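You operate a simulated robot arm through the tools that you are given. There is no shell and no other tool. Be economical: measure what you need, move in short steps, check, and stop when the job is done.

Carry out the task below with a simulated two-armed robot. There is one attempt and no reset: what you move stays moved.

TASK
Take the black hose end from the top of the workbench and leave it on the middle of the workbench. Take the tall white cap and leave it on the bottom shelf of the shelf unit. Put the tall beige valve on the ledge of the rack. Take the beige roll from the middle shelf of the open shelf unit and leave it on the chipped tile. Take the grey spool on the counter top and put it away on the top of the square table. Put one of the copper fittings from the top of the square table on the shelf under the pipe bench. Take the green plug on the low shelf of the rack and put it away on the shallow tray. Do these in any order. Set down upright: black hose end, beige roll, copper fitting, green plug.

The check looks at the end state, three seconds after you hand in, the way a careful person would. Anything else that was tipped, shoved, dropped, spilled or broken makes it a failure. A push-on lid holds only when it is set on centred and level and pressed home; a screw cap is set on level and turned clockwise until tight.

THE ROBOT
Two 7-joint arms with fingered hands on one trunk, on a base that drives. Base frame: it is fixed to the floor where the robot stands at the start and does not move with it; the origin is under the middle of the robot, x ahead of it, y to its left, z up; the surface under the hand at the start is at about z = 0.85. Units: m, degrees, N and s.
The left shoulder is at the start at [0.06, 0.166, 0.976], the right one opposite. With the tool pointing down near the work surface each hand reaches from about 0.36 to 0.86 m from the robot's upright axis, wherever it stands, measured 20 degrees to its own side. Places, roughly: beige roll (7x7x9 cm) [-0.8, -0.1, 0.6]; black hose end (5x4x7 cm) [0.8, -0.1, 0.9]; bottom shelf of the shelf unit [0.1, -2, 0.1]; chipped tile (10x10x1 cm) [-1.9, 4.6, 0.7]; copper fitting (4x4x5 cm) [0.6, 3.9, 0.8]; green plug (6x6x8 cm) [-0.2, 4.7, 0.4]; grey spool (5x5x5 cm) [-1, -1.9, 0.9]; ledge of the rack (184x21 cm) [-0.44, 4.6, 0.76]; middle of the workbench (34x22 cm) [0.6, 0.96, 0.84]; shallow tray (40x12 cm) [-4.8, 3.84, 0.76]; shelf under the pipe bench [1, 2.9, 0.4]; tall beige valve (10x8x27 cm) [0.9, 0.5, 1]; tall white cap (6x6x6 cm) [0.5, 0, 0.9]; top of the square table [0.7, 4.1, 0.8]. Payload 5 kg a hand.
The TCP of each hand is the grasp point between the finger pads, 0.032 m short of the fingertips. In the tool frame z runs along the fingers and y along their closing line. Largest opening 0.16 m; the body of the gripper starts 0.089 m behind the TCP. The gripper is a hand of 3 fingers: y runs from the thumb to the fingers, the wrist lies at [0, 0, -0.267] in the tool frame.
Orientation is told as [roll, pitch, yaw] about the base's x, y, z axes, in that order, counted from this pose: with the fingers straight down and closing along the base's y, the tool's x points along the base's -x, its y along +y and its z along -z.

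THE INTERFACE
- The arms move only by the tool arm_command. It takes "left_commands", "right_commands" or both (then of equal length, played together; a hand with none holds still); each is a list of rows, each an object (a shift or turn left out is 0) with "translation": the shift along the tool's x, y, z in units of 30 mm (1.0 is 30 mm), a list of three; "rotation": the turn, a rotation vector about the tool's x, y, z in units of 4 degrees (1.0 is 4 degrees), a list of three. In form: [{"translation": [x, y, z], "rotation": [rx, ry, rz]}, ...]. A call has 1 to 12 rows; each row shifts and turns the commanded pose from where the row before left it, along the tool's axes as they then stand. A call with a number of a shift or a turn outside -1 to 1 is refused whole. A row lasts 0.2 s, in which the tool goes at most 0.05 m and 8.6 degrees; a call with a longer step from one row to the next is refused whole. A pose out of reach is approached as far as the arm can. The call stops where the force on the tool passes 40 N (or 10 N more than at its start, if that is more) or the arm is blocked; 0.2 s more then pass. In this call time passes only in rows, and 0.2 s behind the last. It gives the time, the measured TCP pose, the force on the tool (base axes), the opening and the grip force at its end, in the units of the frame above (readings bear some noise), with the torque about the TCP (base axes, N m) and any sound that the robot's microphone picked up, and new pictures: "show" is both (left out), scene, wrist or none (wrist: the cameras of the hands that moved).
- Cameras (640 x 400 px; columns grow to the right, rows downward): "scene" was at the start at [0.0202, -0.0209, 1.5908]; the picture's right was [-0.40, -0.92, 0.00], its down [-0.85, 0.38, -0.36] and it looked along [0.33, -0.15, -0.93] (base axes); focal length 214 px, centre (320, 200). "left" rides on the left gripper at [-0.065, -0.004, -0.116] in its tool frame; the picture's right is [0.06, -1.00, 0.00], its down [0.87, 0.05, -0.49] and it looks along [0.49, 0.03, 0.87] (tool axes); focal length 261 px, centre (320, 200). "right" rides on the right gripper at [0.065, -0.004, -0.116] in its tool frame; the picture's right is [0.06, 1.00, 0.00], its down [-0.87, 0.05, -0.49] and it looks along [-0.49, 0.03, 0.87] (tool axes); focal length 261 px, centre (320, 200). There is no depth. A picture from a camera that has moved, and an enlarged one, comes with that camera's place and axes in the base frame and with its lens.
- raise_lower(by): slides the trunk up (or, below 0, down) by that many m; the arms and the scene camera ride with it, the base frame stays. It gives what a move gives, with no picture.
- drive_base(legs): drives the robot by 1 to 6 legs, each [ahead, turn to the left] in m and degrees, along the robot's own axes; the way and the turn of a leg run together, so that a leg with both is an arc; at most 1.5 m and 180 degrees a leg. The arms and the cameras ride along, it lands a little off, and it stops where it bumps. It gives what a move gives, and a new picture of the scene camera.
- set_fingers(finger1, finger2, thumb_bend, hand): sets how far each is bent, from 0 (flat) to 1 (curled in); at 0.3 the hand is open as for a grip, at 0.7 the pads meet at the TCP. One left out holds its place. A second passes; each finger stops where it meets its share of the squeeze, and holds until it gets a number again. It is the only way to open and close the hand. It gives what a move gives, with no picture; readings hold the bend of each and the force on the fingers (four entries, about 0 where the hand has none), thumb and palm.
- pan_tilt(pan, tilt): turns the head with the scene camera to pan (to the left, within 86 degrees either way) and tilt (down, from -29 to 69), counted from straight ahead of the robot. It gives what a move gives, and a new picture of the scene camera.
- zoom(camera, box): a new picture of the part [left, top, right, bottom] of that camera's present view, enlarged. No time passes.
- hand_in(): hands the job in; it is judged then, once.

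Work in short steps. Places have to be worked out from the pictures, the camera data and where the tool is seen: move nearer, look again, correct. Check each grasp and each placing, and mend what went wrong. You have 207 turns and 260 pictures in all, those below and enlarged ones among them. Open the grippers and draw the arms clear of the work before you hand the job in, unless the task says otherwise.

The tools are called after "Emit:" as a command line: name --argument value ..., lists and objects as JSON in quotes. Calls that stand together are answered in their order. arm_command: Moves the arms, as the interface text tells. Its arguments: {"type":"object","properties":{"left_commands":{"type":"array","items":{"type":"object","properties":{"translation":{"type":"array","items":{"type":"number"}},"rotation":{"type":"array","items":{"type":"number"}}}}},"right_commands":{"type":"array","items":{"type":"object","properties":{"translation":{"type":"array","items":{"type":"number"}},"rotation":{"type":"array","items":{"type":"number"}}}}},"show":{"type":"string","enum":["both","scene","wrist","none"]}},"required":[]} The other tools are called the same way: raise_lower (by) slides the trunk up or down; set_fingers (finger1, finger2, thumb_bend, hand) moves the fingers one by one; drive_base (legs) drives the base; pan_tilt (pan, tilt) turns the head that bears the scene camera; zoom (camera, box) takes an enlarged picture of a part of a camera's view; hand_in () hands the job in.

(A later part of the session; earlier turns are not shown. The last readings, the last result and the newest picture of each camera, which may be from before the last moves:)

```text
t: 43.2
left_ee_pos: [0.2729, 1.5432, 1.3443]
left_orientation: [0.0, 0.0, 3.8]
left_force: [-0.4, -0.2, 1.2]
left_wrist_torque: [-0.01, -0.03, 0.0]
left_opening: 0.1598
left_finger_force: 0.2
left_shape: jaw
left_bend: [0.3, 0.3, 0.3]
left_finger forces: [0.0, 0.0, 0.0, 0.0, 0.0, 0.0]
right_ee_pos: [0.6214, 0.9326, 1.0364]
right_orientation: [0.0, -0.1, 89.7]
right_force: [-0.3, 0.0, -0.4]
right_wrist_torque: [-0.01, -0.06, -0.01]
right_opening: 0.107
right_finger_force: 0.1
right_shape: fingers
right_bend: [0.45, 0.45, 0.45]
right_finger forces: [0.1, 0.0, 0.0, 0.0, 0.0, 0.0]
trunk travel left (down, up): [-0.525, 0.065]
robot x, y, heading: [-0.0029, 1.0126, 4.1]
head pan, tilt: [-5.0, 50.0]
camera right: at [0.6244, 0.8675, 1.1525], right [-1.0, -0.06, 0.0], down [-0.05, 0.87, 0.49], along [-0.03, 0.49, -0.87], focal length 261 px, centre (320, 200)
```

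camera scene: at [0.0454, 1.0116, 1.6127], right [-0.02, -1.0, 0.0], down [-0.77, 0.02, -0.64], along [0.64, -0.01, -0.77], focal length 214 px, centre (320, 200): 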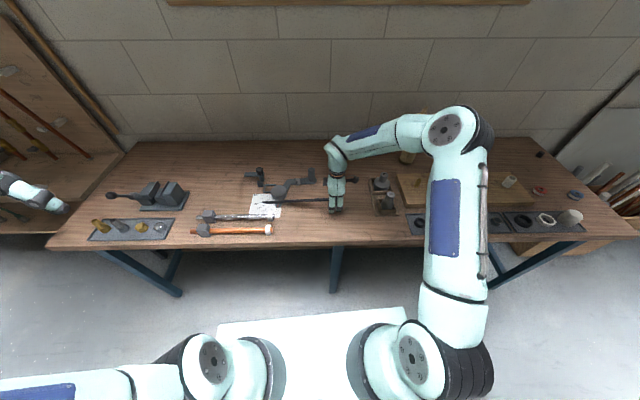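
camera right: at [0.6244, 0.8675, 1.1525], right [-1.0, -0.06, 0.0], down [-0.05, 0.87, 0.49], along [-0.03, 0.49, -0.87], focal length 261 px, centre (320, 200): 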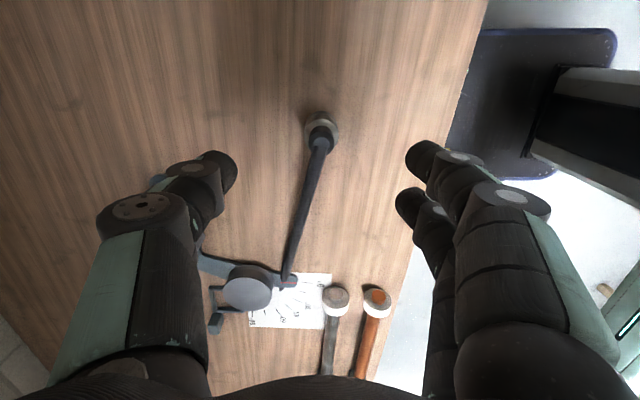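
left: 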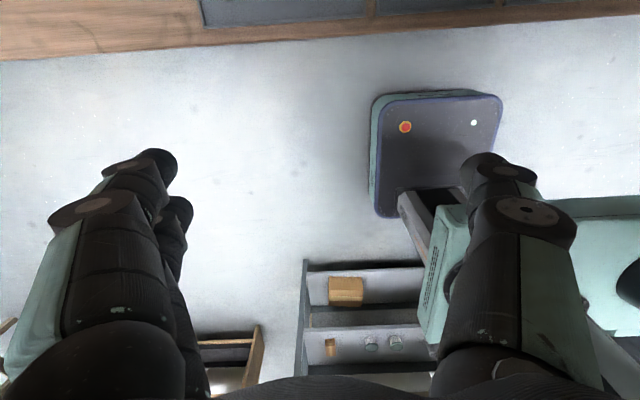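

The hose end stands upright on the clear middle. Now I turn the right hand back to yaw 0 while raising and drawing it in.

Emit:
arm_command --right_commands '[{"translation": [0, 0, -1], "rotation": [0, 0, 1]}, {"translation": [0, 0, -1], "rotation": [0, 0, 1]}, {"translation": [0, 0, -1], "rotation": [0, 0, 1]}, {"rotation": [0, 0, 1]}, {"rotation": [0, 0, 1]}, {"rotation": [0, 0, 1]}, {"rotation": [0, 0, 1]}, {"rotation": [0, 0, 1]}, {"rotation": [0, 0, 1]}, {"rotation": [0, 0, 1]}, {"rotation": [0, 0, 1]}]' --show "none"

Emit:
arm_command --right_commands '[{"rotation": [0, 0, 1]}, {"rotation": [0, 0, 1]}, {"rotation": [0, 0, 1]}, {"rotation": [0, 0, 1]}, {"rotation": [0, 0, 1]}, {"rotation": [0, 0, 1]}, {"rotation": [0, 0, 1]}, {"rotation": [0, 0, 1]}, {"rotation": [0, 0, 1]}, {"rotation": [0, 0, 1]}, {"rotation": [0, 0, 0.4]}]' --show "none"

Emit:
drive_base --legs '[[0, -94], [0.93, 0], [0, 90]]'

```text
t: 45.6
left_ee_pos: [0.2737, 1.5421, 1.3455]
left_orientation: [0.0, -0.1, 3.8]
left_force: [0.8, -0.5, 0.4]
left_wrist_torque: [0.0, -0.02, -0.05]
left_opening: 0.1601
left_finger_force: 0.0
left_shape: jaw
left_bend: [0.3, 0.3, 0.3]
left_finger forces: [0.0, 0.1, 0.0, 0.1, 0.0, 0.1]
right_ee_pos: [0.6207, 0.9343, 1.1293]
right_orientation: [0.0, 0.1, 45.6]
right_force: [-0.7, 0.0, 0.1]
right_wrist_torque: [-0.02, -0.02, 0.03]
right_opening: 0.1072
right_finger_force: 0.0
right_shape: fingers
right_bend: [0.45, 0.45, 0.45]
right_finger forces: [0.1, 0.0, 0.0, 0.0, 0.0, 0.1]
trunk travel left (down, up): [-0.525, 0.065]
robot x, y, heading: [0.0022, 1.0118, 3.7]
head pan, tilt: [-5.0, 50.0]
```

```text
t: 48.0
left_ee_pos: [0.2731, 1.5417, 1.3447]
left_orientation: [0.1, -0.1, 3.8]
left_force: [0.2, 0.4, -0.2]
left_wrist_torque: [0.0, -0.04, 0.0]
left_opening: 0.16
left_finger_force: 0.1
left_shape: jaw
left_bend: [0.3, 0.3, 0.3]
left_finger forces: [0.0, 0.0, 0.0, 0.0, 0.0, 0.1]
right_ee_pos: [0.6226, 0.9351, 1.1291]
right_orientation: [0.0, 0.1, 4.1]
right_force: [-0.1, -0.3, 0.1]
right_wrist_torque: [-0.05, 0.0, 0.04]
right_opening: 0.1071
right_finger_force: 0.0
right_shape: fingers
right_bend: [0.45, 0.45, 0.45]
right_finger forces: [0.0, 0.0, 0.0, 0.1, 0.0, 0.0]
trunk travel left (down, up): [-0.525, 0.065]
robot x, y, heading: [-0.003, 1.0144, 3.8]
head pan, tilt: [-5.0, 50.0]
```

```text
t: 61.1
left_ee_pos: [0.2994, 0.5544, 1.3443]
left_orientation: [0.1, 0.0, -2.4]
left_force: [-0.2, -0.2, 0.4]
left_wrist_torque: [-0.01, -0.04, 0.0]
left_opening: 0.1599
left_finger_force: 0.0
left_shape: jaw
left_bend: [0.3, 0.3, 0.3]
left_finger forces: [0.1, 0.0, 0.1, 0.0, 0.0, 0.0]
right_ee_pos: [0.5806, -0.0864, 1.1303]
right_orientation: [0.1, -0.1, -2.1]
right_force: [0.1, 0.5, 0.5]
right_wrist_torque: [0.01, -0.02, 0.03]
right_opening: 0.1071
right_finger_force: 0.0
right_shape: fingers
right_bend: [0.45, 0.45, 0.45]
right_finger forces: [0.0, 0.0, 0.1, 0.0, 0.0, 0.0]
trunk travel left (down, up): [-0.525, 0.065]
robot x, y, heading: [-0.0316, 0.0588, -2.8]
head pan, tilt: [-5.0, 50.0]
camera scene: at [0.0157, 0.0513, 1.6127], right [-0.13, -0.99, 0.0], down [-0.76, 0.1, -0.64], along [0.64, -0.08, -0.77], focal length 214 px, centre (320, 200)
```

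scene: 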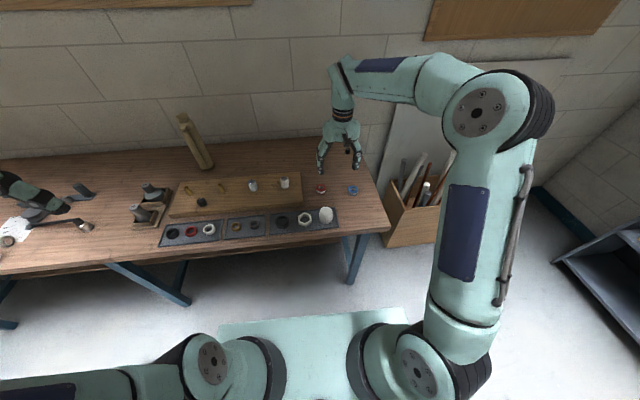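

The cap is at about [0.546, -0.043]. I'll pitch the right hand 45° forward-down (useful for the low shelf too) and narrow the opening, then look.

Emit:
set_fingers --hand "right" --finger1 0.51 --finger2 0.51 --thumb_bend 0.51

Emit:
arm_command --right_commands '[{"rotation": [0, -1, 0]}, {"rotation": [0, -1, 0]}, {"rotation": [0, -1, 0]}, {"rotation": [0, -1, 0]}, {"rotation": [0, -1, 0]}, {"rotation": [0, -1, 0]}, {"rotation": [0, -1, 0]}, {"rotation": [0, -1, 0]}, {"rotation": [0, -1, 0]}, {"rotation": [0, -1, 0]}, {"rotation": [0, -1, 0]}]' --show "wrist"

```text
t: 62.1
left_ee_pos: [0.2992, 0.5551, 1.3444]
left_orientation: [0.1, 0.0, -2.4]
left_force: [0.6, -0.9, -0.2]
left_wrist_torque: [0.01, -0.01, 0.0]
left_opening: 0.1599
left_finger_force: 0.1
left_shape: jaw
left_bend: [0.3, 0.3, 0.3]
left_finger forces: [0.1, 0.0, 0.1, 0.1, 0.0, 0.1]
right_ee_pos: [0.5818, -0.0874, 1.1279]
right_orientation: [0.0, 0.0, -1.9]
right_force: [0.1, 0.1, 0.4]
right_wrist_torque: [0.0, -0.02, 0.01]
right_opening: 0.0841
right_finger_force: 0.0
right_shape: fingers
right_bend: [0.51, 0.51, 0.51]
right_finger forces: [0.0, 0.1, 0.1, 0.1, 0.0, 0.0]
trunk travel left (down, up): [-0.525, 0.065]
robot x, y, heading: [-0.0331, 0.0582, -2.3]
head pan, tilt: [-5.0, 50.0]
```

```text
t: 64.5
left_ee_pos: [0.2998, 0.5553, 1.3445]
left_orientation: [0.0, 0.0, -2.3]
left_force: [0.4, -0.7, -0.1]
left_wrist_torque: [0.03, 0.0, 0.0]
left_opening: 0.16
left_finger_force: 0.1
left_shape: jaw
left_bend: [0.3, 0.3, 0.3]
left_finger forces: [0.1, 0.0, 0.0, 0.0, 0.1, 0.1]
right_ee_pos: [0.5813, -0.0875, 1.1279]
right_orientation: [0.2, -44.1, -2.0]
right_force: [0.2, -0.5, 0.8]
right_wrist_torque: [0.0, 0.03, -0.02]
right_opening: 0.0839
right_finger_force: 0.1
right_shape: fingers
right_bend: [0.51, 0.51, 0.51]
right_finger forces: [0.0, 0.1, 0.0, 0.0, 0.0, 0.0]
trunk travel left (down, up): [-0.525, 0.065]
robot x, y, heading: [-0.0288, 0.0621, -2.7]
head pan, tilt: [-5.0, 50.0]
camera right: at [0.4531, -0.088, 1.1667], right [-0.01, 1.0, -0.04], down [0.28, 0.04, 0.96], along [0.96, 0.0, -0.28], focal length 261 px, centre (320, 200)
```

right: 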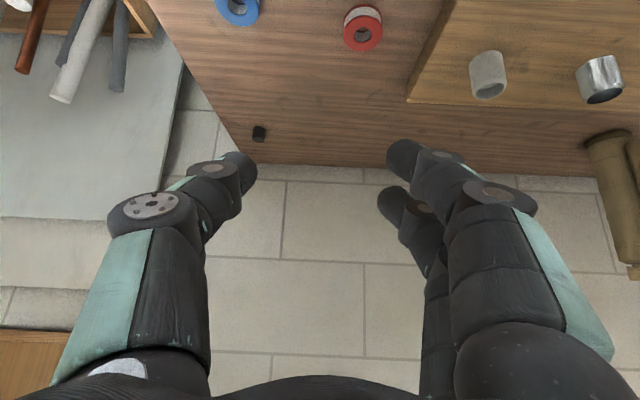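

Emit:
arm_command --right_commands '[{"translation": [0.94, 0.18, 0]}, {"translation": [0.94, 0.18, 0]}, {"translation": [0.94, 0.18, 0]}, {"translation": [0.94, 0.18, 0]}, {"translation": [0.94, 0.18, 0]}, {"translation": [0.94, 0.18, 0]}, {"translation": [0.94, 0.18, 0]}]' --show "both"

```text
t: 66.1
left_ee_pos: [0.299, 0.5555, 1.3435]
left_orientation: [-0.2, 0.0, -2.4]
left_force: [0.8, 0.1, 0.2]
left_wrist_torque: [0.0, 0.02, 0.01]
left_opening: 0.16
left_finger_force: 0.1
left_shape: jaw
left_bend: [0.3, 0.3, 0.3]
left_finger forces: [0.0, 0.1, 0.0, 0.1, 0.1, 0.1]
right_ee_pos: [0.4593, -0.0331, 0.9969]
right_orientation: [-0.1, -43.9, -2.0]
right_force: [0.7, 0.8, 0.1]
right_wrist_torque: [-0.01, 0.0, -0.04]
right_opening: 0.0838
right_finger_force: 0.0
right_shape: fingers
right_bend: [0.51, 0.51, 0.51]
right_finger forces: [0.0, 0.0, 0.0, 0.1, 0.0, 0.0]
right hand out of reach, approached as far as the arm can: row 7
trunk travel left (down, up): [-0.525, 0.065]
robot x, y, heading: [-0.0255, 0.0576, -2.7]
head pan, tilt: [-5.0, 50.0]
camera scene: at [0.0162, 0.0522, 1.6127], right [-0.13, -0.99, 0.0], down [-0.76, 0.1, -0.64], along [0.64, -0.08, -0.77], focal length 214 px, centre (320, 200)
camera right: at [0.3324, -0.0339, 1.0358], right [-0.01, 1.0, -0.04], down [0.29, 0.04, 0.96], along [0.96, 0.0, -0.29], focal length 261 px, centre (320, 200)
```

scene: 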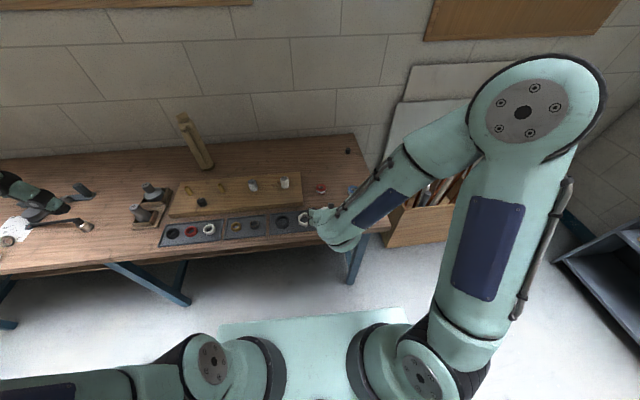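
right: 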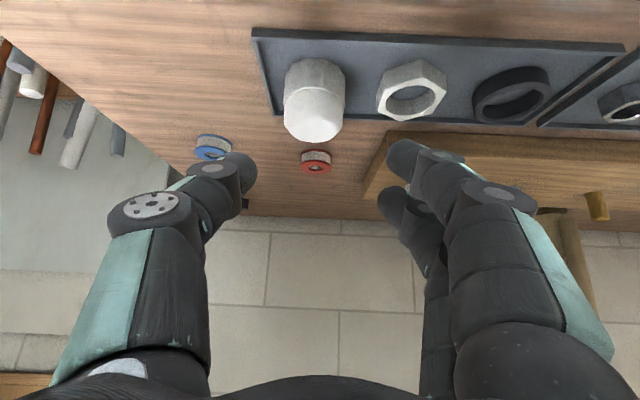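

Cap measured at [0.545, -0.043], top ≈0.905. I'll go in along the fingers, stopping a little short to check.

Emit:
arm_command --right_commands '[{"translation": [0.5, -0.45, 0.3]}, {"translation": [0, 0, 1]}, {"translation": [0, 0, 1]}, {"translation": [0, 0, 1]}]' --show "wrist"

```text
t: 67.1
left_ee_pos: [0.3, 0.553, 1.344]
left_orientation: [0.0, 0.0, -2.5]
left_force: [0.6, 0.4, 0.2]
left_wrist_torque: [-0.02, 0.01, 0.04]
left_opening: 0.16
left_finger_force: 0.1
left_shape: jaw
left_bend: [0.3, 0.3, 0.3]
left_finger forces: [0.0, 0.0, 0.0, 0.0, 0.0, 0.1]
right_ee_pos: [0.5276, -0.0447, 0.9148]
right_orientation: [0.1, -43.9, -2.1]
right_force: [0.2, 0.1, 0.3]
right_wrist_torque: [0.0, 0.01, 0.0]
right_opening: 0.0839
right_finger_force: 0.2
right_shape: fingers
right_bend: [0.51, 0.51, 0.51]
right_finger forces: [0.0, 0.0, 0.0, 0.0, 0.1, 0.0]
right hand out of reach, approached as far as the arm can: row 1
trunk travel left (down, up): [-0.525, 0.065]
robot x, y, heading: [-0.0347, 0.0571, -2.7]
head pan, tilt: [-5.0, 50.0]
camera right: at [0.4006, -0.0431, 0.9535], right [-0.01, 1.0, -0.04], down [0.29, 0.04, 0.96], along [0.96, 0.0, -0.29], focal length 261 px, centre (320, 200)
```

right: 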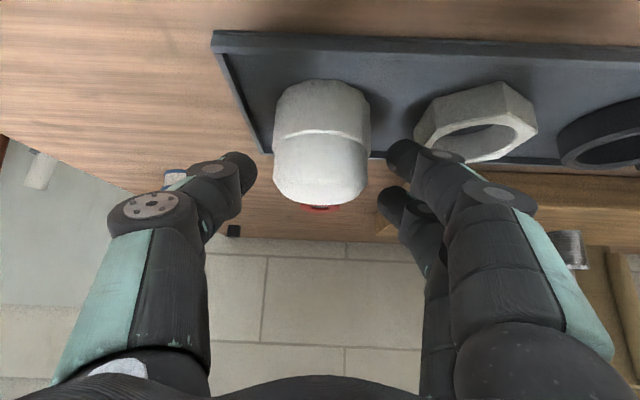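

Emit:
arm_command --right_commands '[{"translation": [0.3, 0, 0.6]}, {"translation": [0.1, 0, 0.6]}]' --show "wrist"

Emit:
set_fingers --hand "right" --finger1 0.7 --finger2 0.7 --thumb_bend 0.7

```text
t: 67.6
left_ee_pos: [0.2985, 0.5548, 1.3442]
left_orientation: [-0.1, 0.0, -2.4]
left_force: [0.5, 0.1, -1.1]
left_wrist_torque: [0.0, 0.03, -0.01]
left_opening: 0.16
left_finger_force: 0.0
left_shape: jaw
left_bend: [0.3, 0.3, 0.3]
left_finger forces: [0.0, 0.1, 0.0, 0.0, 0.0, 0.1]
right_ee_pos: [0.542, -0.0406, 0.8965]
right_orientation: [0.7, -44.9, -2.4]
right_force: [-3.3, -0.6, 16.5]
right_wrist_torque: [0.74, -0.14, 0.11]
right_opening: 0.0823
right_finger_force: 8.7
right_shape: fingers
right_bend: [0.53, 0.51, 0.51]
right_finger forces: [16.6, 0.0, 0.0, 0.0, 0.0, 0.1]
trunk travel left (down, up): [-0.525, 0.065]
robot x, y, heading: [-0.0316, 0.0546, -2.3]
head pan, tilt: [-5.0, 50.0]
stopped in row 2 (right hand): the force on the tool passed its limit at 50 N (the readings are from after the stop); the commanded pose is now the measured one
camera right: at [0.4134, -0.0406, 0.9321], right [-0.01, 1.0, -0.04], down [0.27, 0.04, 0.96], along [0.96, 0.0, -0.27], focal length 261 px, centre (320, 200)
```

right: 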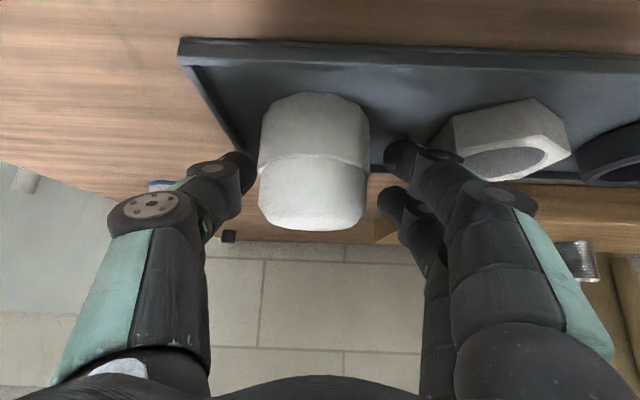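

```text
t: 68.6
left_ee_pos: [0.2992, 0.5546, 1.3441]
left_orientation: [0.0, 0.0, -2.4]
left_force: [0.4, 0.1, -0.3]
left_wrist_torque: [0.0, 0.01, -0.03]
left_opening: 0.1598
left_finger_force: 0.1
left_shape: jaw
left_bend: [0.3, 0.3, 0.3]
left_finger forces: [0.0, 0.1, 0.0, 0.0, 0.0, 0.1]
right_ee_pos: [0.5414, -0.0405, 0.8953]
right_orientation: [0.6, -44.9, -2.3]
right_force: [5.3, 1.2, 17.0]
right_wrist_torque: [0.69, -0.46, -0.19]
right_opening: 0.0511
right_finger_force: 22.1
right_shape: fingers
right_bend: [0.62, 0.65, 0.65]
right_finger forces: [24.6, 5.3, 0.0, 0.0, 13.4, 0.1]
trunk travel left (down, up): [-0.525, 0.065]
robot x, y, heading: [-0.0306, 0.057, -2.5]
head pan, tilt: [-5.0, 50.0]
```

The fingertip touched something (nut or tray), but the cap is gripped. I lift slowly and look.

Emit:
arm_command --right_commands '[{"translation": [-0.35, 0, -0.35]}, {"translation": [-0.7, 0, -0.7]}, {"translation": [-0.7, 0, -0.7]}, {"translation": [-0.7, 0, -0.7]}]' --show "both"

```text
t: 69.6
left_ee_pos: [0.2993, 0.5541, 1.3449]
left_orientation: [0.0, 0.0, -2.3]
left_force: [-0.2, 0.0, 0.2]
left_wrist_torque: [0.02, -0.01, -0.02]
left_opening: 0.1596
left_finger_force: 0.0
left_shape: jaw
left_bend: [0.3, 0.3, 0.3]
left_finger forces: [0.1, 0.0, 0.0, 0.0, 0.0, 0.0]
right_ee_pos: [0.5402, -0.0417, 0.9973]
right_orientation: [0.6, -44.8, -2.3]
right_force: [-1.0, 0.5, 0.1]
right_wrist_torque: [0.0, -0.02, -0.02]
right_opening: 0.0506
right_finger_force: 13.4
right_shape: fingers
right_bend: [0.62, 0.66, 0.65]
right_finger forces: [8.5, 5.0, 0.1, 0.1, 13.3, 0.0]
trunk travel left (down, up): [-0.525, 0.065]
robot x, y, heading: [-0.0276, 0.0588, -2.3]
head pan, tilt: [-5.0, 50.0]
camera scene: at [0.0151, 0.0511, 1.6127], right [-0.13, -0.99, 0.0], down [-0.76, 0.1, -0.64], along [0.64, -0.08, -0.77], focal length 214 px, centre (320, 200)
camera right: at [0.4115, -0.0417, 1.0343], right [-0.01, 1.0, -0.04], down [0.27, 0.04, 0.96], along [0.96, 0.0, -0.27], focal length 261 px, centre (320, 200)
```

scene: 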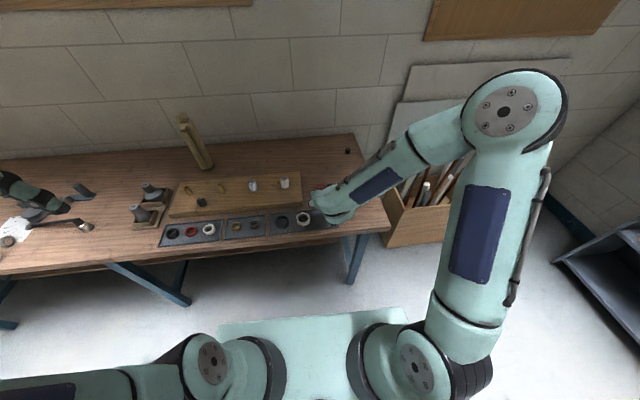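
right: 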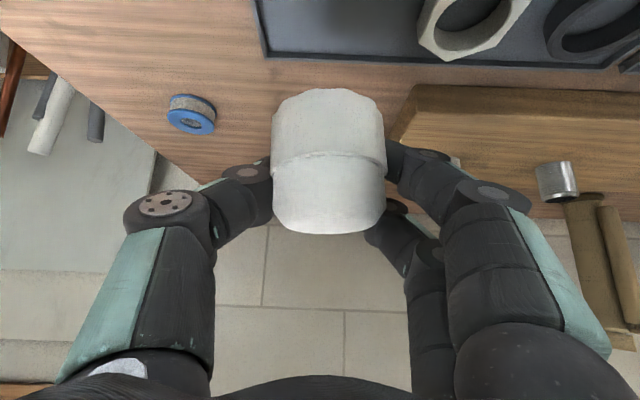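

Emit:
zoom --camera "scene" --box '[150, 150, 350, 275]'

```text
3.20 times, centred on (250, 212) of scene
camera zoom: at [0.0151, 0.0511, 1.6127], right [-0.13, -0.99, 0.0], down [-0.76, 0.1, -0.64], along [0.64, -0.08, -0.77], focal length 686 px, centre (544, 160)
```

zoom: 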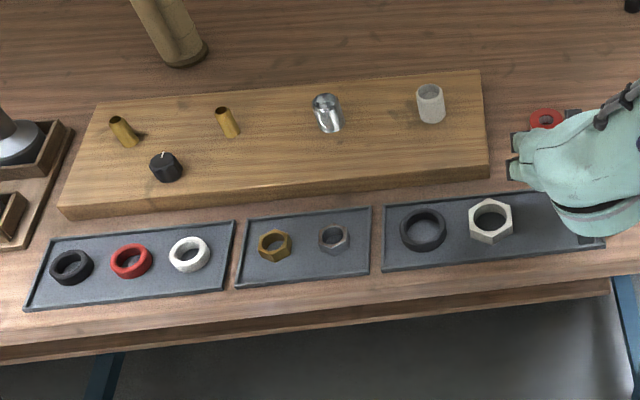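

Cap secure and the nut unmoved. Now drive toward the shelf unit: turn to face -y and go about 1.05 m.

Emit:
drive_base --legs '[[-0.05, 0], [0, -76], [1.02, 0], [0, -11.5]]'

Emit:
pan_tilt --pan 0 --tilt 40

```text
t: 79.7
left_ee_pos: [0.6452, -1.2603, 1.3441]
left_orientation: [0.0, 0.2, -89.4]
left_force: [0.5, -0.1, 0.0]
left_wrist_torque: [0.02, -0.02, 0.02]
left_opening: 0.16
left_finger_force: 0.0
left_shape: jaw
left_bend: [0.3, 0.3, 0.3]
left_finger forces: [0.1, 0.0, 0.0, 0.0, 0.0, 0.1]
right_ee_pos: [0.0627, -1.5317, 0.9968]
right_orientation: [0.6, -44.6, -89.3]
right_force: [0.8, 0.8, -0.2]
right_wrist_torque: [-0.02, 0.02, 0.05]
right_opening: 0.0507
right_finger_force: 13.4
right_shape: fingers
right_bend: [0.62, 0.66, 0.65]
right_finger forces: [8.5, 4.8, 0.0, 0.0, 13.4, 0.0]
trunk travel left (down, up): [-0.525, 0.065]
robot x, y, heading: [0.136, -0.955, -89.4]
head pan, tilt: [-5.0, 50.0]
camera scene: at [0.1254, -1.0029, 1.6127], right [-1.0, 0.08, 0.0], down [0.06, 0.76, -0.64], along [-0.05, -0.64, -0.77], focal length 214 px, centre (320, 200)
```

scene: 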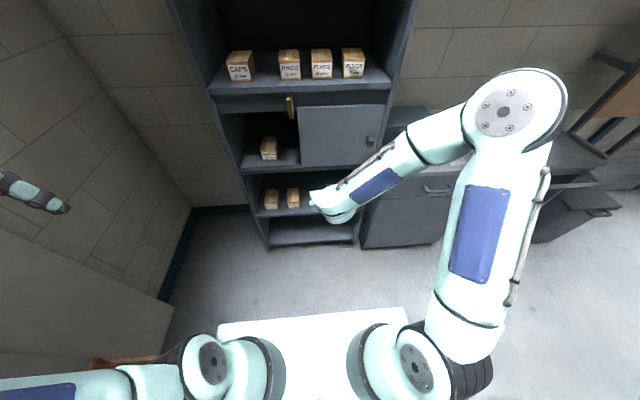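

```text
t: 80.4
left_ee_pos: [0.6469, -1.2597, 1.3444]
left_orientation: [0.1, 0.1, -89.4]
left_force: [-0.1, -0.3, -0.4]
left_wrist_torque: [-0.01, -0.01, -0.01]
left_opening: 0.16
left_finger_force: 0.1
left_shape: jaw
left_bend: [0.3, 0.3, 0.3]
left_finger forces: [0.0, 0.0, 0.0, 0.0, 0.0, 0.1]
right_ee_pos: [0.0635, -1.5311, 0.9977]
right_orientation: [0.6, -44.7, -89.4]
right_force: [-0.4, -0.3, -0.1]
right_wrist_torque: [0.0, 0.01, 0.0]
right_opening: 0.0504
right_finger_force: 13.3
right_shape: fingers
right_bend: [0.62, 0.66, 0.65]
right_finger forces: [8.4, 4.8, 0.1, 0.0, 13.4, 0.0]
trunk travel left (down, up): [-0.525, 0.065]
robot x, y, heading: [0.1293, -0.9529, -89.4]
head pan, tilt: [0.0, 40.0]
camera scene: at [0.1329, -1.0107, 1.6268], right [-1.0, -0.01, 0.0], down [-0.01, 0.64, -0.77], along [0.01, -0.77, -0.64], focal length 214 px, centre (320, 200)
```

scene: 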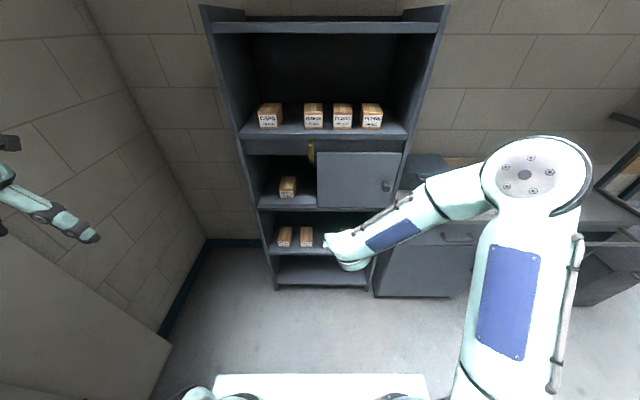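

The bottom bay is free: front edge y≈-1.86, x from -0.22 to 0.45, opening z≈0.1–0.47. I'll lower the trunk, then the hand to z≈0.2.

Emit:
raise_lower --by -0.52

Emit:
arm_command --right_commands '[{"translation": [0.8, 0, 0.8]}, {"translation": [0.8, 0, 0.8]}, {"translation": [0.8, 0, 0.8]}, {"translation": [0.8, 0, 0.8]}, {"translation": [0.8, 0, 0.8]}, {"translation": [0.8, 0, 0.8]}, {"translation": [0.8, 0, 0.8]}, {"translation": [0.6, 0, 0.6]}]' --show "both"

```text
refused: -0.52 is not a number from -0.4 to 0.4
```

```text
t: 82.2
left_ee_pos: [0.6457, -1.2605, 1.3435]
left_orientation: [0.0, 0.0, -89.4]
left_force: [0.1, -0.2, 0.1]
left_wrist_torque: [0.01, 0.04, -0.02]
left_opening: 0.1599
left_finger_force: 0.1
left_shape: jaw
left_bend: [0.3, 0.3, 0.3]
left_finger forces: [0.0, 0.0, 0.1, 0.0, 0.1, 0.1]
right_ee_pos: [0.0634, -1.5325, 0.8415]
right_orientation: [0.4, -44.7, -89.3]
right_force: [0.2, 0.1, -1.1]
right_wrist_torque: [0.01, -0.01, -0.01]
right_opening: 0.0506
right_finger_force: 12.9
right_shape: fingers
right_bend: [0.62, 0.66, 0.66]
right_finger forces: [8.5, 4.7, 0.1, 0.0, 13.1, 0.1]
right hand out of reach, approached as far as the arm can: row 5, 6, 7, 8
trunk travel left (down, up): [-0.525, 0.065]
robot x, y, heading: [0.1328, -0.9586, -89.2]
head pan, tilt: [0.0, 40.0]
camera scene: at [0.1327, -1.0109, 1.6269], right [-1.0, -0.01, 0.0], down [-0.01, 0.64, -0.77], along [0.01, -0.77, -0.64], focal length 214 px, centre (320, 200)
camera right: at [0.057, -1.4046, 0.8788], right [1.0, 0.06, -0.04], down [0.05, -0.27, 0.96], along [0.05, -0.96, -0.28], focal length 261 px, centre (320, 200)
```

scene: 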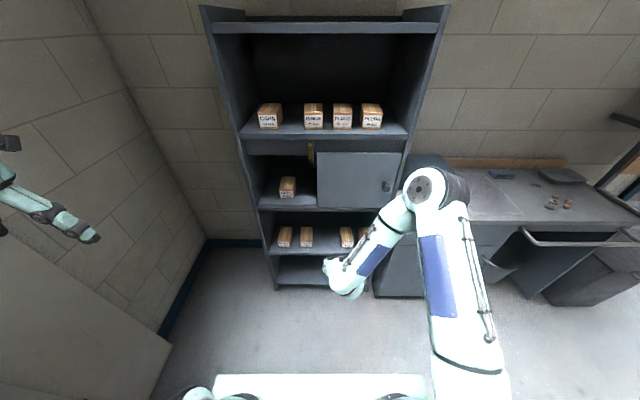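
right: 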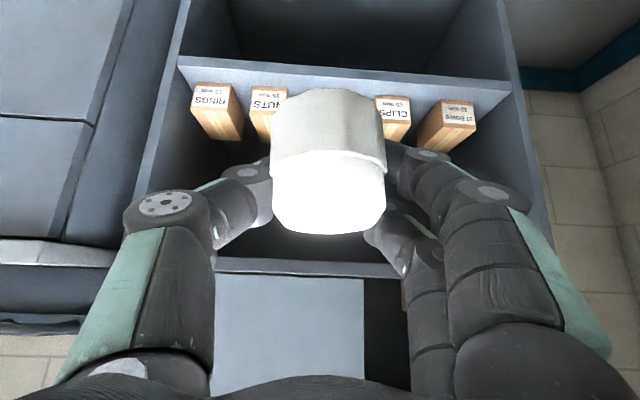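

The low-close reach is limited; lower the trunk in two steps.

Emit:
raise_lower --by -0.4

Emit:
raise_lower --by -0.12

Emit:
drive_base --legs '[[0.2, 0]]'

```text
t: 86.0
left_ee_pos: [0.647, -1.2611, 0.9439]
left_orientation: [0.0, 0.2, -89.3]
left_force: [-0.7, 0.3, -1.5]
left_wrist_torque: [-0.01, 0.03, -0.03]
left_opening: 0.1603
left_finger_force: 0.1
left_shape: jaw
left_bend: [0.3, 0.3, 0.3]
left_finger forces: [0.0, 0.0, 0.0, 0.0, 0.0, 0.0]
right_ee_pos: [0.0626, -1.5317, 0.4415]
right_orientation: [0.5, -44.6, -89.3]
right_force: [0.3, -1.0, 0.0]
right_wrist_torque: [-0.03, 0.02, 0.01]
right_opening: 0.0505
right_finger_force: 13.4
right_shape: fingers
right_bend: [0.62, 0.66, 0.66]
right_finger forces: [8.5, 4.7, 0.2, 0.1, 13.1, 0.0]
trunk travel left (down, up): [-0.125, 0.465]
robot x, y, heading: [0.1335, -0.9551, -89.4]
head pan, tilt: [0.0, 40.0]
```

```text
t: 87.5
left_ee_pos: [0.6452, -1.2603, 0.8242]
left_orientation: [0.1, 0.0, -89.4]
left_force: [0.0, -0.2, -0.4]
left_wrist_torque: [0.0, 0.02, -0.01]
left_opening: 0.1598
left_finger_force: 0.1
left_shape: jaw
left_bend: [0.3, 0.3, 0.3]
left_finger forces: [0.0, 0.0, 0.0, 0.0, 0.0, 0.0]
right_ee_pos: [0.0638, -1.5319, 0.3221]
right_orientation: [0.5, -44.6, -89.3]
right_force: [0.6, -0.4, -0.4]
right_wrist_torque: [0.03, 0.0, -0.03]
right_opening: 0.0506
right_finger_force: 13.0
right_shape: fingers
right_bend: [0.62, 0.66, 0.66]
right_finger forces: [8.5, 4.7, 0.1, 0.1, 13.0, 0.0]
trunk travel left (down, up): [-0.005, 0.585]
robot x, y, heading: [0.1306, -0.9568, -89.7]
head pan, tilt: [0.0, 40.0]
```

```text
t: 89.1
left_ee_pos: [0.6494, -1.4546, 0.8236]
left_orientation: [0.1, 0.1, -89.3]
left_force: [0.1, -0.3, -0.4]
left_wrist_torque: [-0.02, 0.0, -0.02]
left_opening: 0.1597
left_finger_force: 0.0
left_shape: jaw
left_bend: [0.3, 0.3, 0.3]
left_finger forces: [0.0, 0.1, 0.0, 0.0, 0.0, 0.0]
right_ee_pos: [0.0678, -1.7277, 0.3214]
right_orientation: [0.5, -44.6, -89.2]
right_force: [-0.5, -0.8, -1.0]
right_wrist_torque: [0.01, 0.01, 0.03]
right_opening: 0.0507
right_finger_force: 13.1
right_shape: fingers
right_bend: [0.62, 0.66, 0.66]
right_finger forces: [8.5, 4.6, 0.0, 0.1, 13.0, 0.0]
trunk travel left (down, up): [-0.005, 0.585]
robot x, y, heading: [0.1371, -1.1538, -89.3]
head pan, tilt: [0.0, 40.0]
camera scene: at [0.1351, -1.2061, 1.1069], right [-1.0, -0.01, 0.0], down [-0.01, 0.64, -0.77], along [0.01, -0.77, -0.64], focal length 214 px, centre (320, 200)
```

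scene: 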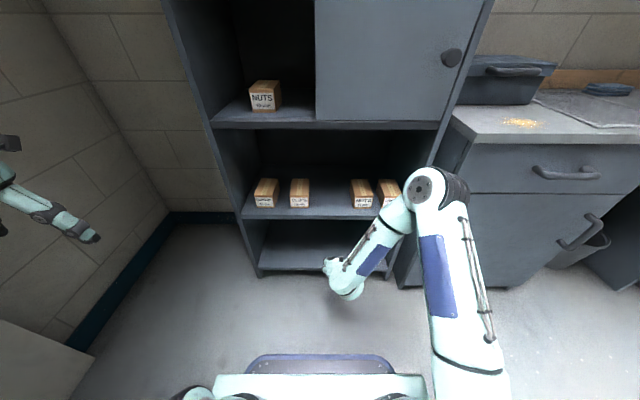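

Confirmed the shelf lip at y≈-1.85. I move the cap in over the bottom shelf along the finger direction.

Emit:
arm_command --right_commands '[{"translation": [-0.3, 0.08, 0.95]}, {"translation": [-0.3, 0.08, 0.95]}, {"translation": [-0.3, 0.08, 0.95]}, {"translation": [-0.3, 0.08, 0.95]}, {"translation": [-0.2, 0.08, 0.95]}, {"translation": [-0.1, 0.08, 0.95]}, {"translation": [0, 0.08, 0.95]}, {"translation": [0, 0.08, 0.95]}, {"translation": [0, 0.08, 0.95]}]' --show "both"

```text
t: 91.1
left_ee_pos: [0.6486, -1.4555, 0.824]
left_orientation: [0.0, 0.1, -89.2]
left_force: [0.8, 0.6, -0.8]
left_wrist_torque: [-0.01, -0.02, 0.03]
left_opening: 0.1599
left_finger_force: 0.1
left_shape: jaw
left_bend: [0.3, 0.3, 0.3]
left_finger forces: [0.1, 0.0, 0.1, 0.0, 0.0, 0.0]
right_ee_pos: [0.0927, -1.939, 0.1691]
right_orientation: [0.4, -44.7, -89.2]
right_force: [0.3, -0.4, -0.3]
right_wrist_torque: [0.0, 0.02, -0.01]
right_opening: 0.0506
right_finger_force: 13.5
right_shape: fingers
right_bend: [0.62, 0.66, 0.66]
right_finger forces: [8.5, 4.5, 0.0, 0.0, 13.0, 0.0]
trunk travel left (down, up): [-0.005, 0.585]
robot x, y, heading: [0.1371, -1.1502, -89.2]
head pan, tilt: [0.0, 40.0]
camera scene: at [0.1351, -1.206, 1.1069], right [-1.0, -0.01, 0.0], down [-0.01, 0.64, -0.77], along [0.01, -0.77, -0.64], focal length 214 px, centre (320, 200)
camera right: at [0.0863, -1.812, 0.2073], right [1.0, 0.06, -0.04], down [0.05, -0.27, 0.96], along [0.05, -0.96, -0.28], focal length 261 px, centre (320, 200)
```

scene: 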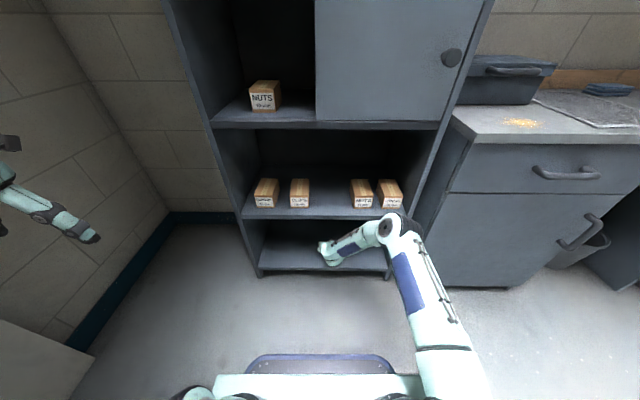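
right: 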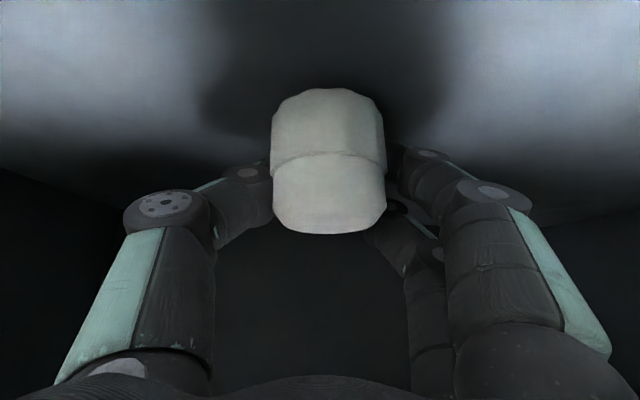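

Inside, a bit above the shelf. Lower in small steps until contact.

Emit:
arm_command --right_commands '[{"translation": [-0.3, 0, 0.3]}, {"translation": [0.2, 0, 0.2]}, {"translation": [0.2, 0, 0.2]}, {"translation": [0.1, 0, 0.1]}, {"translation": [0.08, 0, 0.08]}, {"translation": [0.08, 0, 0.08]}]' --show "none"

```text
t: 92.1
left_ee_pos: [0.6489, -1.4531, 0.824]
left_orientation: [-0.1, 0.0, -89.3]
left_force: [0.2, 0.5, 0.0]
left_wrist_torque: [-0.02, -0.03, 0.01]
left_opening: 0.1599
left_finger_force: 0.1
left_shape: jaw
left_bend: [0.3, 0.3, 0.3]
left_finger forces: [0.0, 0.1, 0.1, 0.0, 0.0, 0.1]
right_ee_pos: [0.0976, -1.9577, 0.1618]
right_orientation: [0.9, -45.6, -89.6]
right_force: [-1.0, 3.3, 17.2]
right_wrist_torque: [-0.08, -0.64, 0.1]
right_opening: 0.0499
right_finger_force: 21.9
right_shape: fingers
right_bend: [0.66, 0.67, 0.66]
right_finger forces: [25.2, 4.8, 0.0, 0.0, 13.6, 0.1]
trunk travel left (down, up): [-0.005, 0.585]
robot x, y, heading: [0.1342, -1.1532, -89.3]
head pan, tilt: [0.0, 40.0]
stopped in row 4 (right hand): the force on the tool passed its limit at 44 N (the readings are from after the stop); the commanded pose is now the measured one
```

Contact at the same finger-to-surface relation as when picked up, so the cap is down. Ease up 2 mm and release.

Emit:
arm_command --right_commands '[{"translation": [-0.05, 0, -0.05]}]' --show "none"

Emit:
set_fingers --hand "right" --finger1 0.5 --finger2 0.5 --thumb_bend 0.5

Emit:
arm_command --right_commands '[{"translation": [0, 0, -0.6]}, {"translation": [0, 0, -1]}, {"translation": [0, 0, -1]}, {"translation": [0.5, 0, -1]}, {"translation": [0.7, 0, -0.7]}]' --show "both"

```text
t: 92.5
left_ee_pos: [0.6485, -1.4533, 0.8242]
left_orientation: [0.0, 0.0, -89.3]
left_force: [0.3, -0.1, 0.2]
left_wrist_torque: [0.0, -0.02, 0.02]
left_opening: 0.1599
left_finger_force: 0.1
left_shape: jaw
left_bend: [0.3, 0.3, 0.3]
left_finger forces: [0.1, 0.1, 0.0, 0.1, 0.0, 0.0]
right_ee_pos: [0.0978, -1.9564, 0.1616]
right_orientation: [0.7, -45.5, -89.5]
right_force: [-0.3, -4.5, 14.8]
right_wrist_torque: [-0.26, -0.44, -0.16]
right_opening: 0.05
right_finger_force: 19.2
right_shape: fingers
right_bend: [0.65, 0.66, 0.66]
right_finger forces: [21.4, 5.2, 0.0, 0.0, 12.9, 0.1]
trunk travel left (down, up): [-0.005, 0.585]
robot x, y, heading: [0.1339, -1.1558, -89.3]
head pan, tilt: [0.0, 40.0]
```

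```text
t: 93.5
left_ee_pos: [0.6479, -1.4532, 0.825]
left_orientation: [-0.1, 0.0, -89.3]
left_force: [-0.7, 0.2, -0.6]
left_wrist_torque: [-0.02, 0.01, 0.01]
left_opening: 0.16
left_finger_force: 0.0
left_shape: jaw
left_bend: [0.3, 0.3, 0.3]
left_finger forces: [0.0, 0.0, 0.0, 0.0, 0.0, 0.0]
right_ee_pos: [0.0965, -1.9562, 0.161]
right_orientation: [0.6, -45.5, -89.5]
right_force: [-2.6, -4.1, 25.0]
right_wrist_torque: [-0.44, -0.8, -0.15]
right_opening: 0.0731
right_finger_force: 12.9
right_shape: fingers
right_bend: [0.63, 0.5, 0.5]
right_finger forces: [25.4, 0.0, 0.1, 0.0, 0.1, 0.0]
trunk travel left (down, up): [-0.005, 0.585]
robot x, y, heading: [0.1359, -1.1554, -89.2]
head pan, tilt: [0.0, 40.0]
```

```text
t: 94.7
left_ee_pos: [0.6488, -1.4546, 0.8242]
left_orientation: [0.0, 0.2, -89.3]
left_force: [0.2, -0.5, 0.2]
left_wrist_torque: [-0.01, -0.04, 0.03]
left_opening: 0.1599
left_finger_force: 0.0
left_shape: jaw
left_bend: [0.3, 0.3, 0.3]
left_finger forces: [0.0, 0.0, 0.0, 0.0, 0.1, 0.0]
right_ee_pos: [0.0959, -1.8363, 0.2241]
right_orientation: [0.9, -45.2, -89.4]
right_force: [-0.2, 0.1, 0.2]
right_wrist_torque: [-0.05, 0.0, 0.01]
right_opening: 0.0868
right_finger_force: 0.1
right_shape: fingers
right_bend: [0.5, 0.5, 0.5]
right_finger forces: [0.0, 0.0, 0.1, 0.1, 0.1, 0.0]
trunk travel left (down, up): [-0.005, 0.585]
robot x, y, heading: [0.1331, -1.1506, -89.2]
head pan, tilt: [0.0, 40.0]
camera scene: at [0.1351, -1.2061, 1.1069], right [-1.0, -0.01, 0.0], down [-0.01, 0.64, -0.77], along [0.01, -0.77, -0.64], focal length 214 px, centre (320, 200)
camera right: at [0.0879, -1.7085, 0.2603], right [1.0, 0.06, -0.03], down [0.05, -0.26, 0.96], along [0.05, -0.96, -0.26], focal length 261 px, centre (320, 200)
```

scene: 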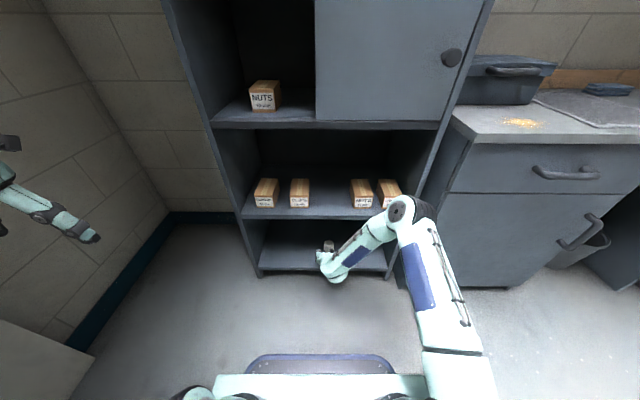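
right: 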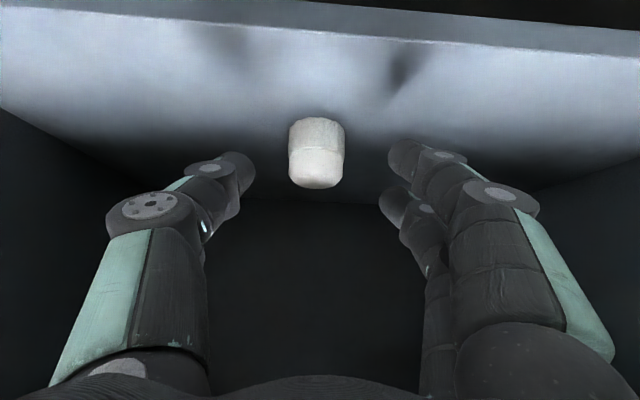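

The cap stands on the bottom shelf. I back out, raise the trunk and hand, and head for the counter.

Emit:
drive_base --legs '[[-0.16, 0]]'

Emit:
raise_lower --by 0.4

Emit:
raise_lower --by 0.12

Emit:
arm_command --right_commands '[{"translation": [-0.7, 0, -1]}, {"translation": [-0.7, 0, -1]}, {"translation": [-0.7, 0, -1]}, {"translation": [-0.7, 0, -1]}, {"translation": [-0.7, 0, -1]}, {"translation": [-0.7, 0, -1]}, {"translation": [-0.7, 0, -1]}, {"translation": [-0.7, 0, -0.7]}, {"translation": [-0.7, 0, -0.7]}]' --show "none"

Emit:
drive_base --legs '[[0, -90], [0.95, 0], [0, 90]]'

```text
t: 96.1
left_ee_pos: [0.6468, -1.2929, 0.8245]
left_orientation: [0.0, 0.2, -89.5]
left_force: [0.1, -0.8, -0.1]
left_wrist_torque: [0.03, -0.01, -0.02]
left_opening: 0.1599
left_finger_force: 0.0
left_shape: jaw
left_bend: [0.3, 0.3, 0.3]
left_finger forces: [0.0, 0.1, 0.1, 0.0, 0.0, 0.0]
right_ee_pos: [0.0922, -1.6723, 0.2251]
right_orientation: [0.6, -45.1, -89.6]
right_force: [-0.5, 0.0, -0.5]
right_wrist_torque: [0.0, -0.02, 0.0]
right_opening: 0.0866
right_finger_force: 0.1
right_shape: fingers
right_bend: [0.5, 0.5, 0.5]
right_finger forces: [0.1, 0.0, 0.0, 0.0, 0.0, 0.0]
trunk travel left (down, up): [-0.005, 0.585]
robot x, y, heading: [0.1333, -0.9895, -89.3]
head pan, tilt: [0.0, 40.0]
camera scene: at [0.1332, -1.0426, 1.1069], right [-1.0, -0.01, 0.0], down [-0.01, 0.64, -0.77], along [0.01, -0.77, -0.64], focal length 214 px, centre (320, 200)
```

scene: 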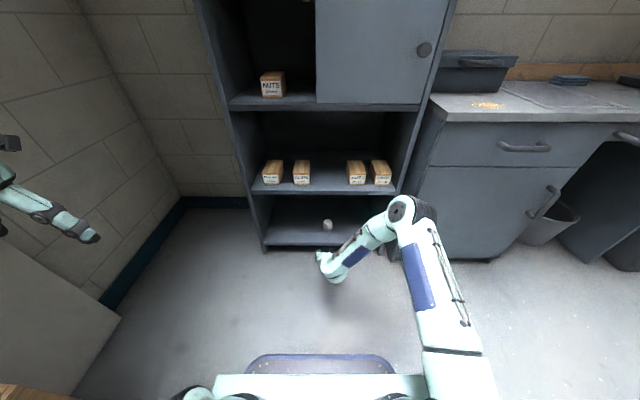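

```text
t: 100.0
left_ee_pos: [0.647, -1.2924, 1.224]
left_orientation: [0.0, 0.1, -89.4]
left_force: [0.3, 0.8, -0.7]
left_wrist_torque: [0.02, -0.02, 0.01]
left_opening: 0.1598
left_finger_force: 0.1
left_shape: jaw
left_bend: [0.3, 0.3, 0.3]
left_finger forces: [0.0, 0.1, 0.0, 0.1, 0.1, 0.0]
right_ee_pos: [0.0909, -1.6736, 0.6239]
right_orientation: [0.6, -45.2, -89.5]
right_force: [-0.7, -0.5, 0.3]
right_wrist_torque: [0.0, 0.01, 0.01]
right_opening: 0.0865
right_finger_force: 0.0
right_shape: fingers
right_bend: [0.5, 0.5, 0.5]
right_finger forces: [0.0, 0.1, 0.0, 0.0, 0.0, 0.1]
trunk travel left (down, up): [-0.405, 0.185]
robot x, y, heading: [0.1394, -0.9896, -89.5]
head pan, tilt: [0.0, 40.0]
```

```text
t: 101.5
left_ee_pos: [0.6456, -1.2917, 1.3434]
left_orientation: [0.0, 0.1, -89.4]
left_force: [-0.2, 0.5, 0.4]
left_wrist_torque: [0.02, -0.05, 0.03]
left_opening: 0.16
left_finger_force: 0.0
left_shape: jaw
left_bend: [0.3, 0.3, 0.3]
left_finger forces: [0.0, 0.1, 0.1, 0.1, 0.0, 0.0]
right_ee_pos: [0.0913, -1.6733, 0.7448]
right_orientation: [0.7, -45.3, -89.6]
right_force: [-0.2, 1.5, -0.2]
right_wrist_torque: [0.0, 0.01, 0.01]
right_opening: 0.0866
right_finger_force: 0.0
right_shape: fingers
right_bend: [0.5, 0.5, 0.5]
right_finger forces: [0.0, 0.0, 0.0, 0.0, 0.1, 0.1]
trunk travel left (down, up): [-0.525, 0.065]
robot x, y, heading: [0.1345, -0.989, -89.4]
head pan, tilt: [0.0, 40.0]
```

```text
t: 103.5
left_ee_pos: [0.6461, -1.2908, 1.3446]
left_orientation: [0.0, 0.1, -89.4]
left_force: [-0.2, 0.3, 0.0]
left_wrist_torque: [-0.03, 0.02, 0.0]
left_opening: 0.1598
left_finger_force: 0.2
left_shape: jaw
left_bend: [0.3, 0.3, 0.3]
left_finger forces: [0.1, 0.0, 0.1, 0.0, 0.0, 0.0]
right_ee_pos: [0.0892, -1.6259, 1.0576]
right_orientation: [0.7, -45.2, -89.4]
right_force: [0.4, 0.8, -0.1]
right_wrist_torque: [0.01, -0.01, -0.03]
right_opening: 0.0868
right_finger_force: 0.0
right_shape: fingers
right_bend: [0.5, 0.5, 0.5]
right_finger forces: [0.0, 0.1, 0.1, 0.0, 0.0, 0.1]
trunk travel left (down, up): [-0.525, 0.065]
robot x, y, heading: [0.1294, -0.9906, -89.3]
head pan, tilt: [0.0, 40.0]
```

```text
t: 116.5
left_ee_pos: [-0.3127, -1.2954, 1.3436]
left_orientation: [0.0, 0.1, -85.9]
left_force: [0.4, 0.2, -0.1]
left_wrist_torque: [0.0, 0.02, -0.02]
left_opening: 0.1601
left_finger_force: 0.0
left_shape: jaw
left_bend: [0.3, 0.3, 0.3]
left_finger forces: [0.0, 0.1, 0.0, 0.1, 0.0, 0.0]
right_ee_pos: [-0.8476, -1.663, 1.0569]
right_orientation: [0.6, -45.3, -86.1]
right_force: [-0.5, -0.4, 0.4]
right_wrist_torque: [0.03, -0.01, -0.01]
right_opening: 0.0867
right_finger_force: 0.1
right_shape: fingers
right_bend: [0.5, 0.5, 0.5]
right_finger forces: [0.1, 0.0, 0.0, 0.0, 0.1, 0.1]
trunk travel left (down, up): [-0.525, 0.065]
robot x, y, heading: [-0.8437, -1.0229, -85.8]
head pan, tilt: [0.0, 40.0]
camera scene: at [-0.8383, -1.0777, 1.6269], right [-1.0, -0.07, 0.0], down [-0.04, 0.64, -0.77], along [0.05, -0.76, -0.64], focal length 214 px, centre (320, 200)
```

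scene: 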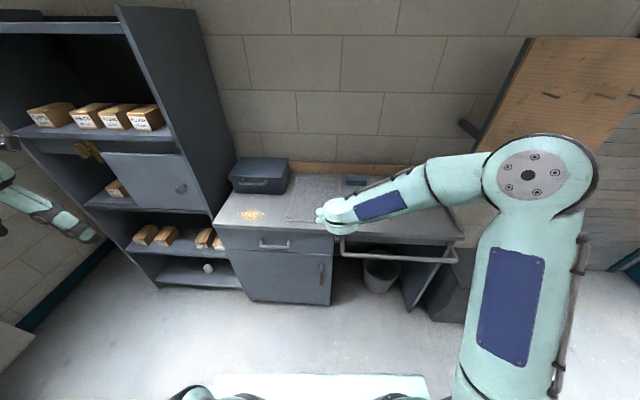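

The hand hides the counter; look through the wrist camera.

Emit:
zoom --camera "right" --box '[0, 0, 640, 400]'

Emit:
zoom --camera "scene" --box '[200, 140, 480, 300]'

```text
1.00 times, centred on (320, 200) of right (not enlarged: the box is as wide or as high as the picture)
camera zoom: at [-0.8624, -1.5369, 1.0924], right [0.99, 0.12, -0.04], down [0.07, -0.26, 0.96], along [0.11, -0.96, -0.27], focal length 261 px, centre (320, 200)
```

zoom: 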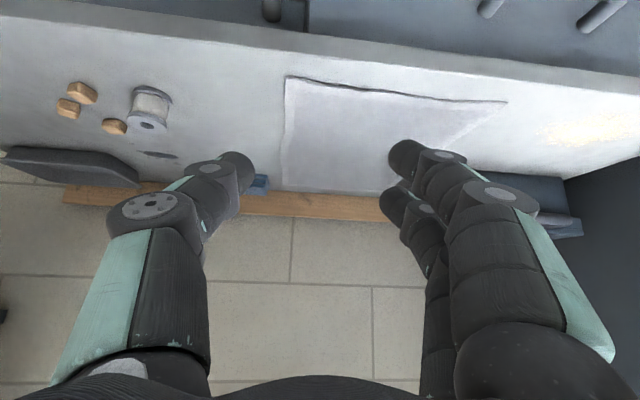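

```text
2.29 times, centred on (340, 220) of scene
camera zoom: at [-0.8383, -1.0777, 1.6269], right [-1.0, -0.07, 0.0], down [-0.04, 0.64, -0.77], along [0.05, -0.76, -0.64], focal length 490 px, centre (274, 154)
```

zoom: 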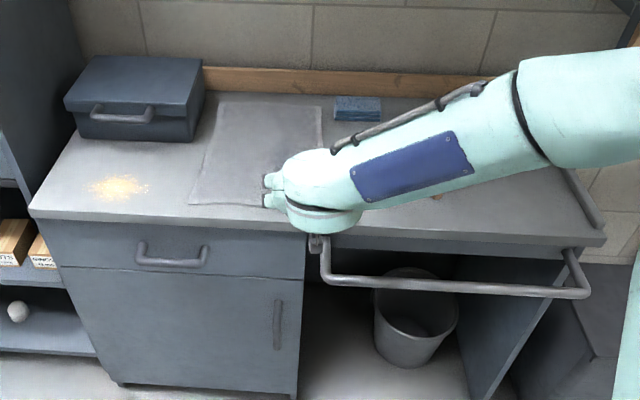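

The spool is left of the fingers at about [-1.07, -1.89], with small wood cubes beyond it. Shift the hand sideways over it.

Emit:
arm_command --right_commands '[{"translation": [0, -1, 0]}, {"translation": [0, -1, 0]}, {"translation": [0, -1, 0]}, {"translation": [0, -1, 0]}, {"translation": [0, -1, 0]}, {"translation": [0, -1, 0]}, {"translation": [0, -1, 0.5]}, {"translation": [0, -0.9, 1]}, {"translation": [0, 0, 1]}]' --show "wrist"

```text
t: 118.5
left_ee_pos: [-0.3118, -1.2977, 1.3442]
left_orientation: [-0.1, 0.0, -86.0]
left_force: [0.0, 0.1, 0.5]
left_wrist_torque: [0.01, 0.0, 0.0]
left_opening: 0.16
left_finger_force: 0.1
left_shape: jaw
left_bend: [0.3, 0.3, 0.3]
left_finger forces: [0.1, 0.0, 0.0, 0.1, 0.0, 0.0]
right_ee_pos: [-1.0812, -1.7375, 1.0025]
right_orientation: [0.7, -45.2, -86.1]
right_force: [0.2, -0.1, 0.4]
right_wrist_torque: [0.04, -0.02, 0.01]
right_opening: 0.0868
right_finger_force: 0.0
right_shape: fingers
right_bend: [0.5, 0.5, 0.5]
right_finger forces: [0.0, 0.1, 0.0, 0.0, 0.1, 0.0]
trunk travel left (down, up): [-0.525, 0.065]
robot x, y, heading: [-0.8414, -1.0247, -86.1]
head pan, tilt: [0.0, 40.0]
camera right: at [-1.0942, -1.6097, 1.0379], right [0.99, 0.12, -0.03], down [0.07, -0.26, 0.96], along [0.11, -0.96, -0.27], focal length 261 px, centre (320, 200)
```

right: 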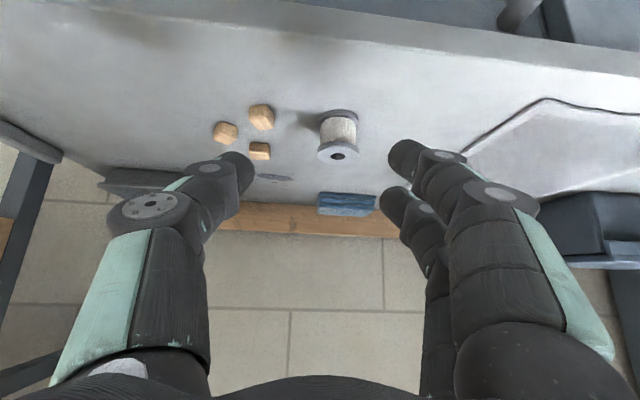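

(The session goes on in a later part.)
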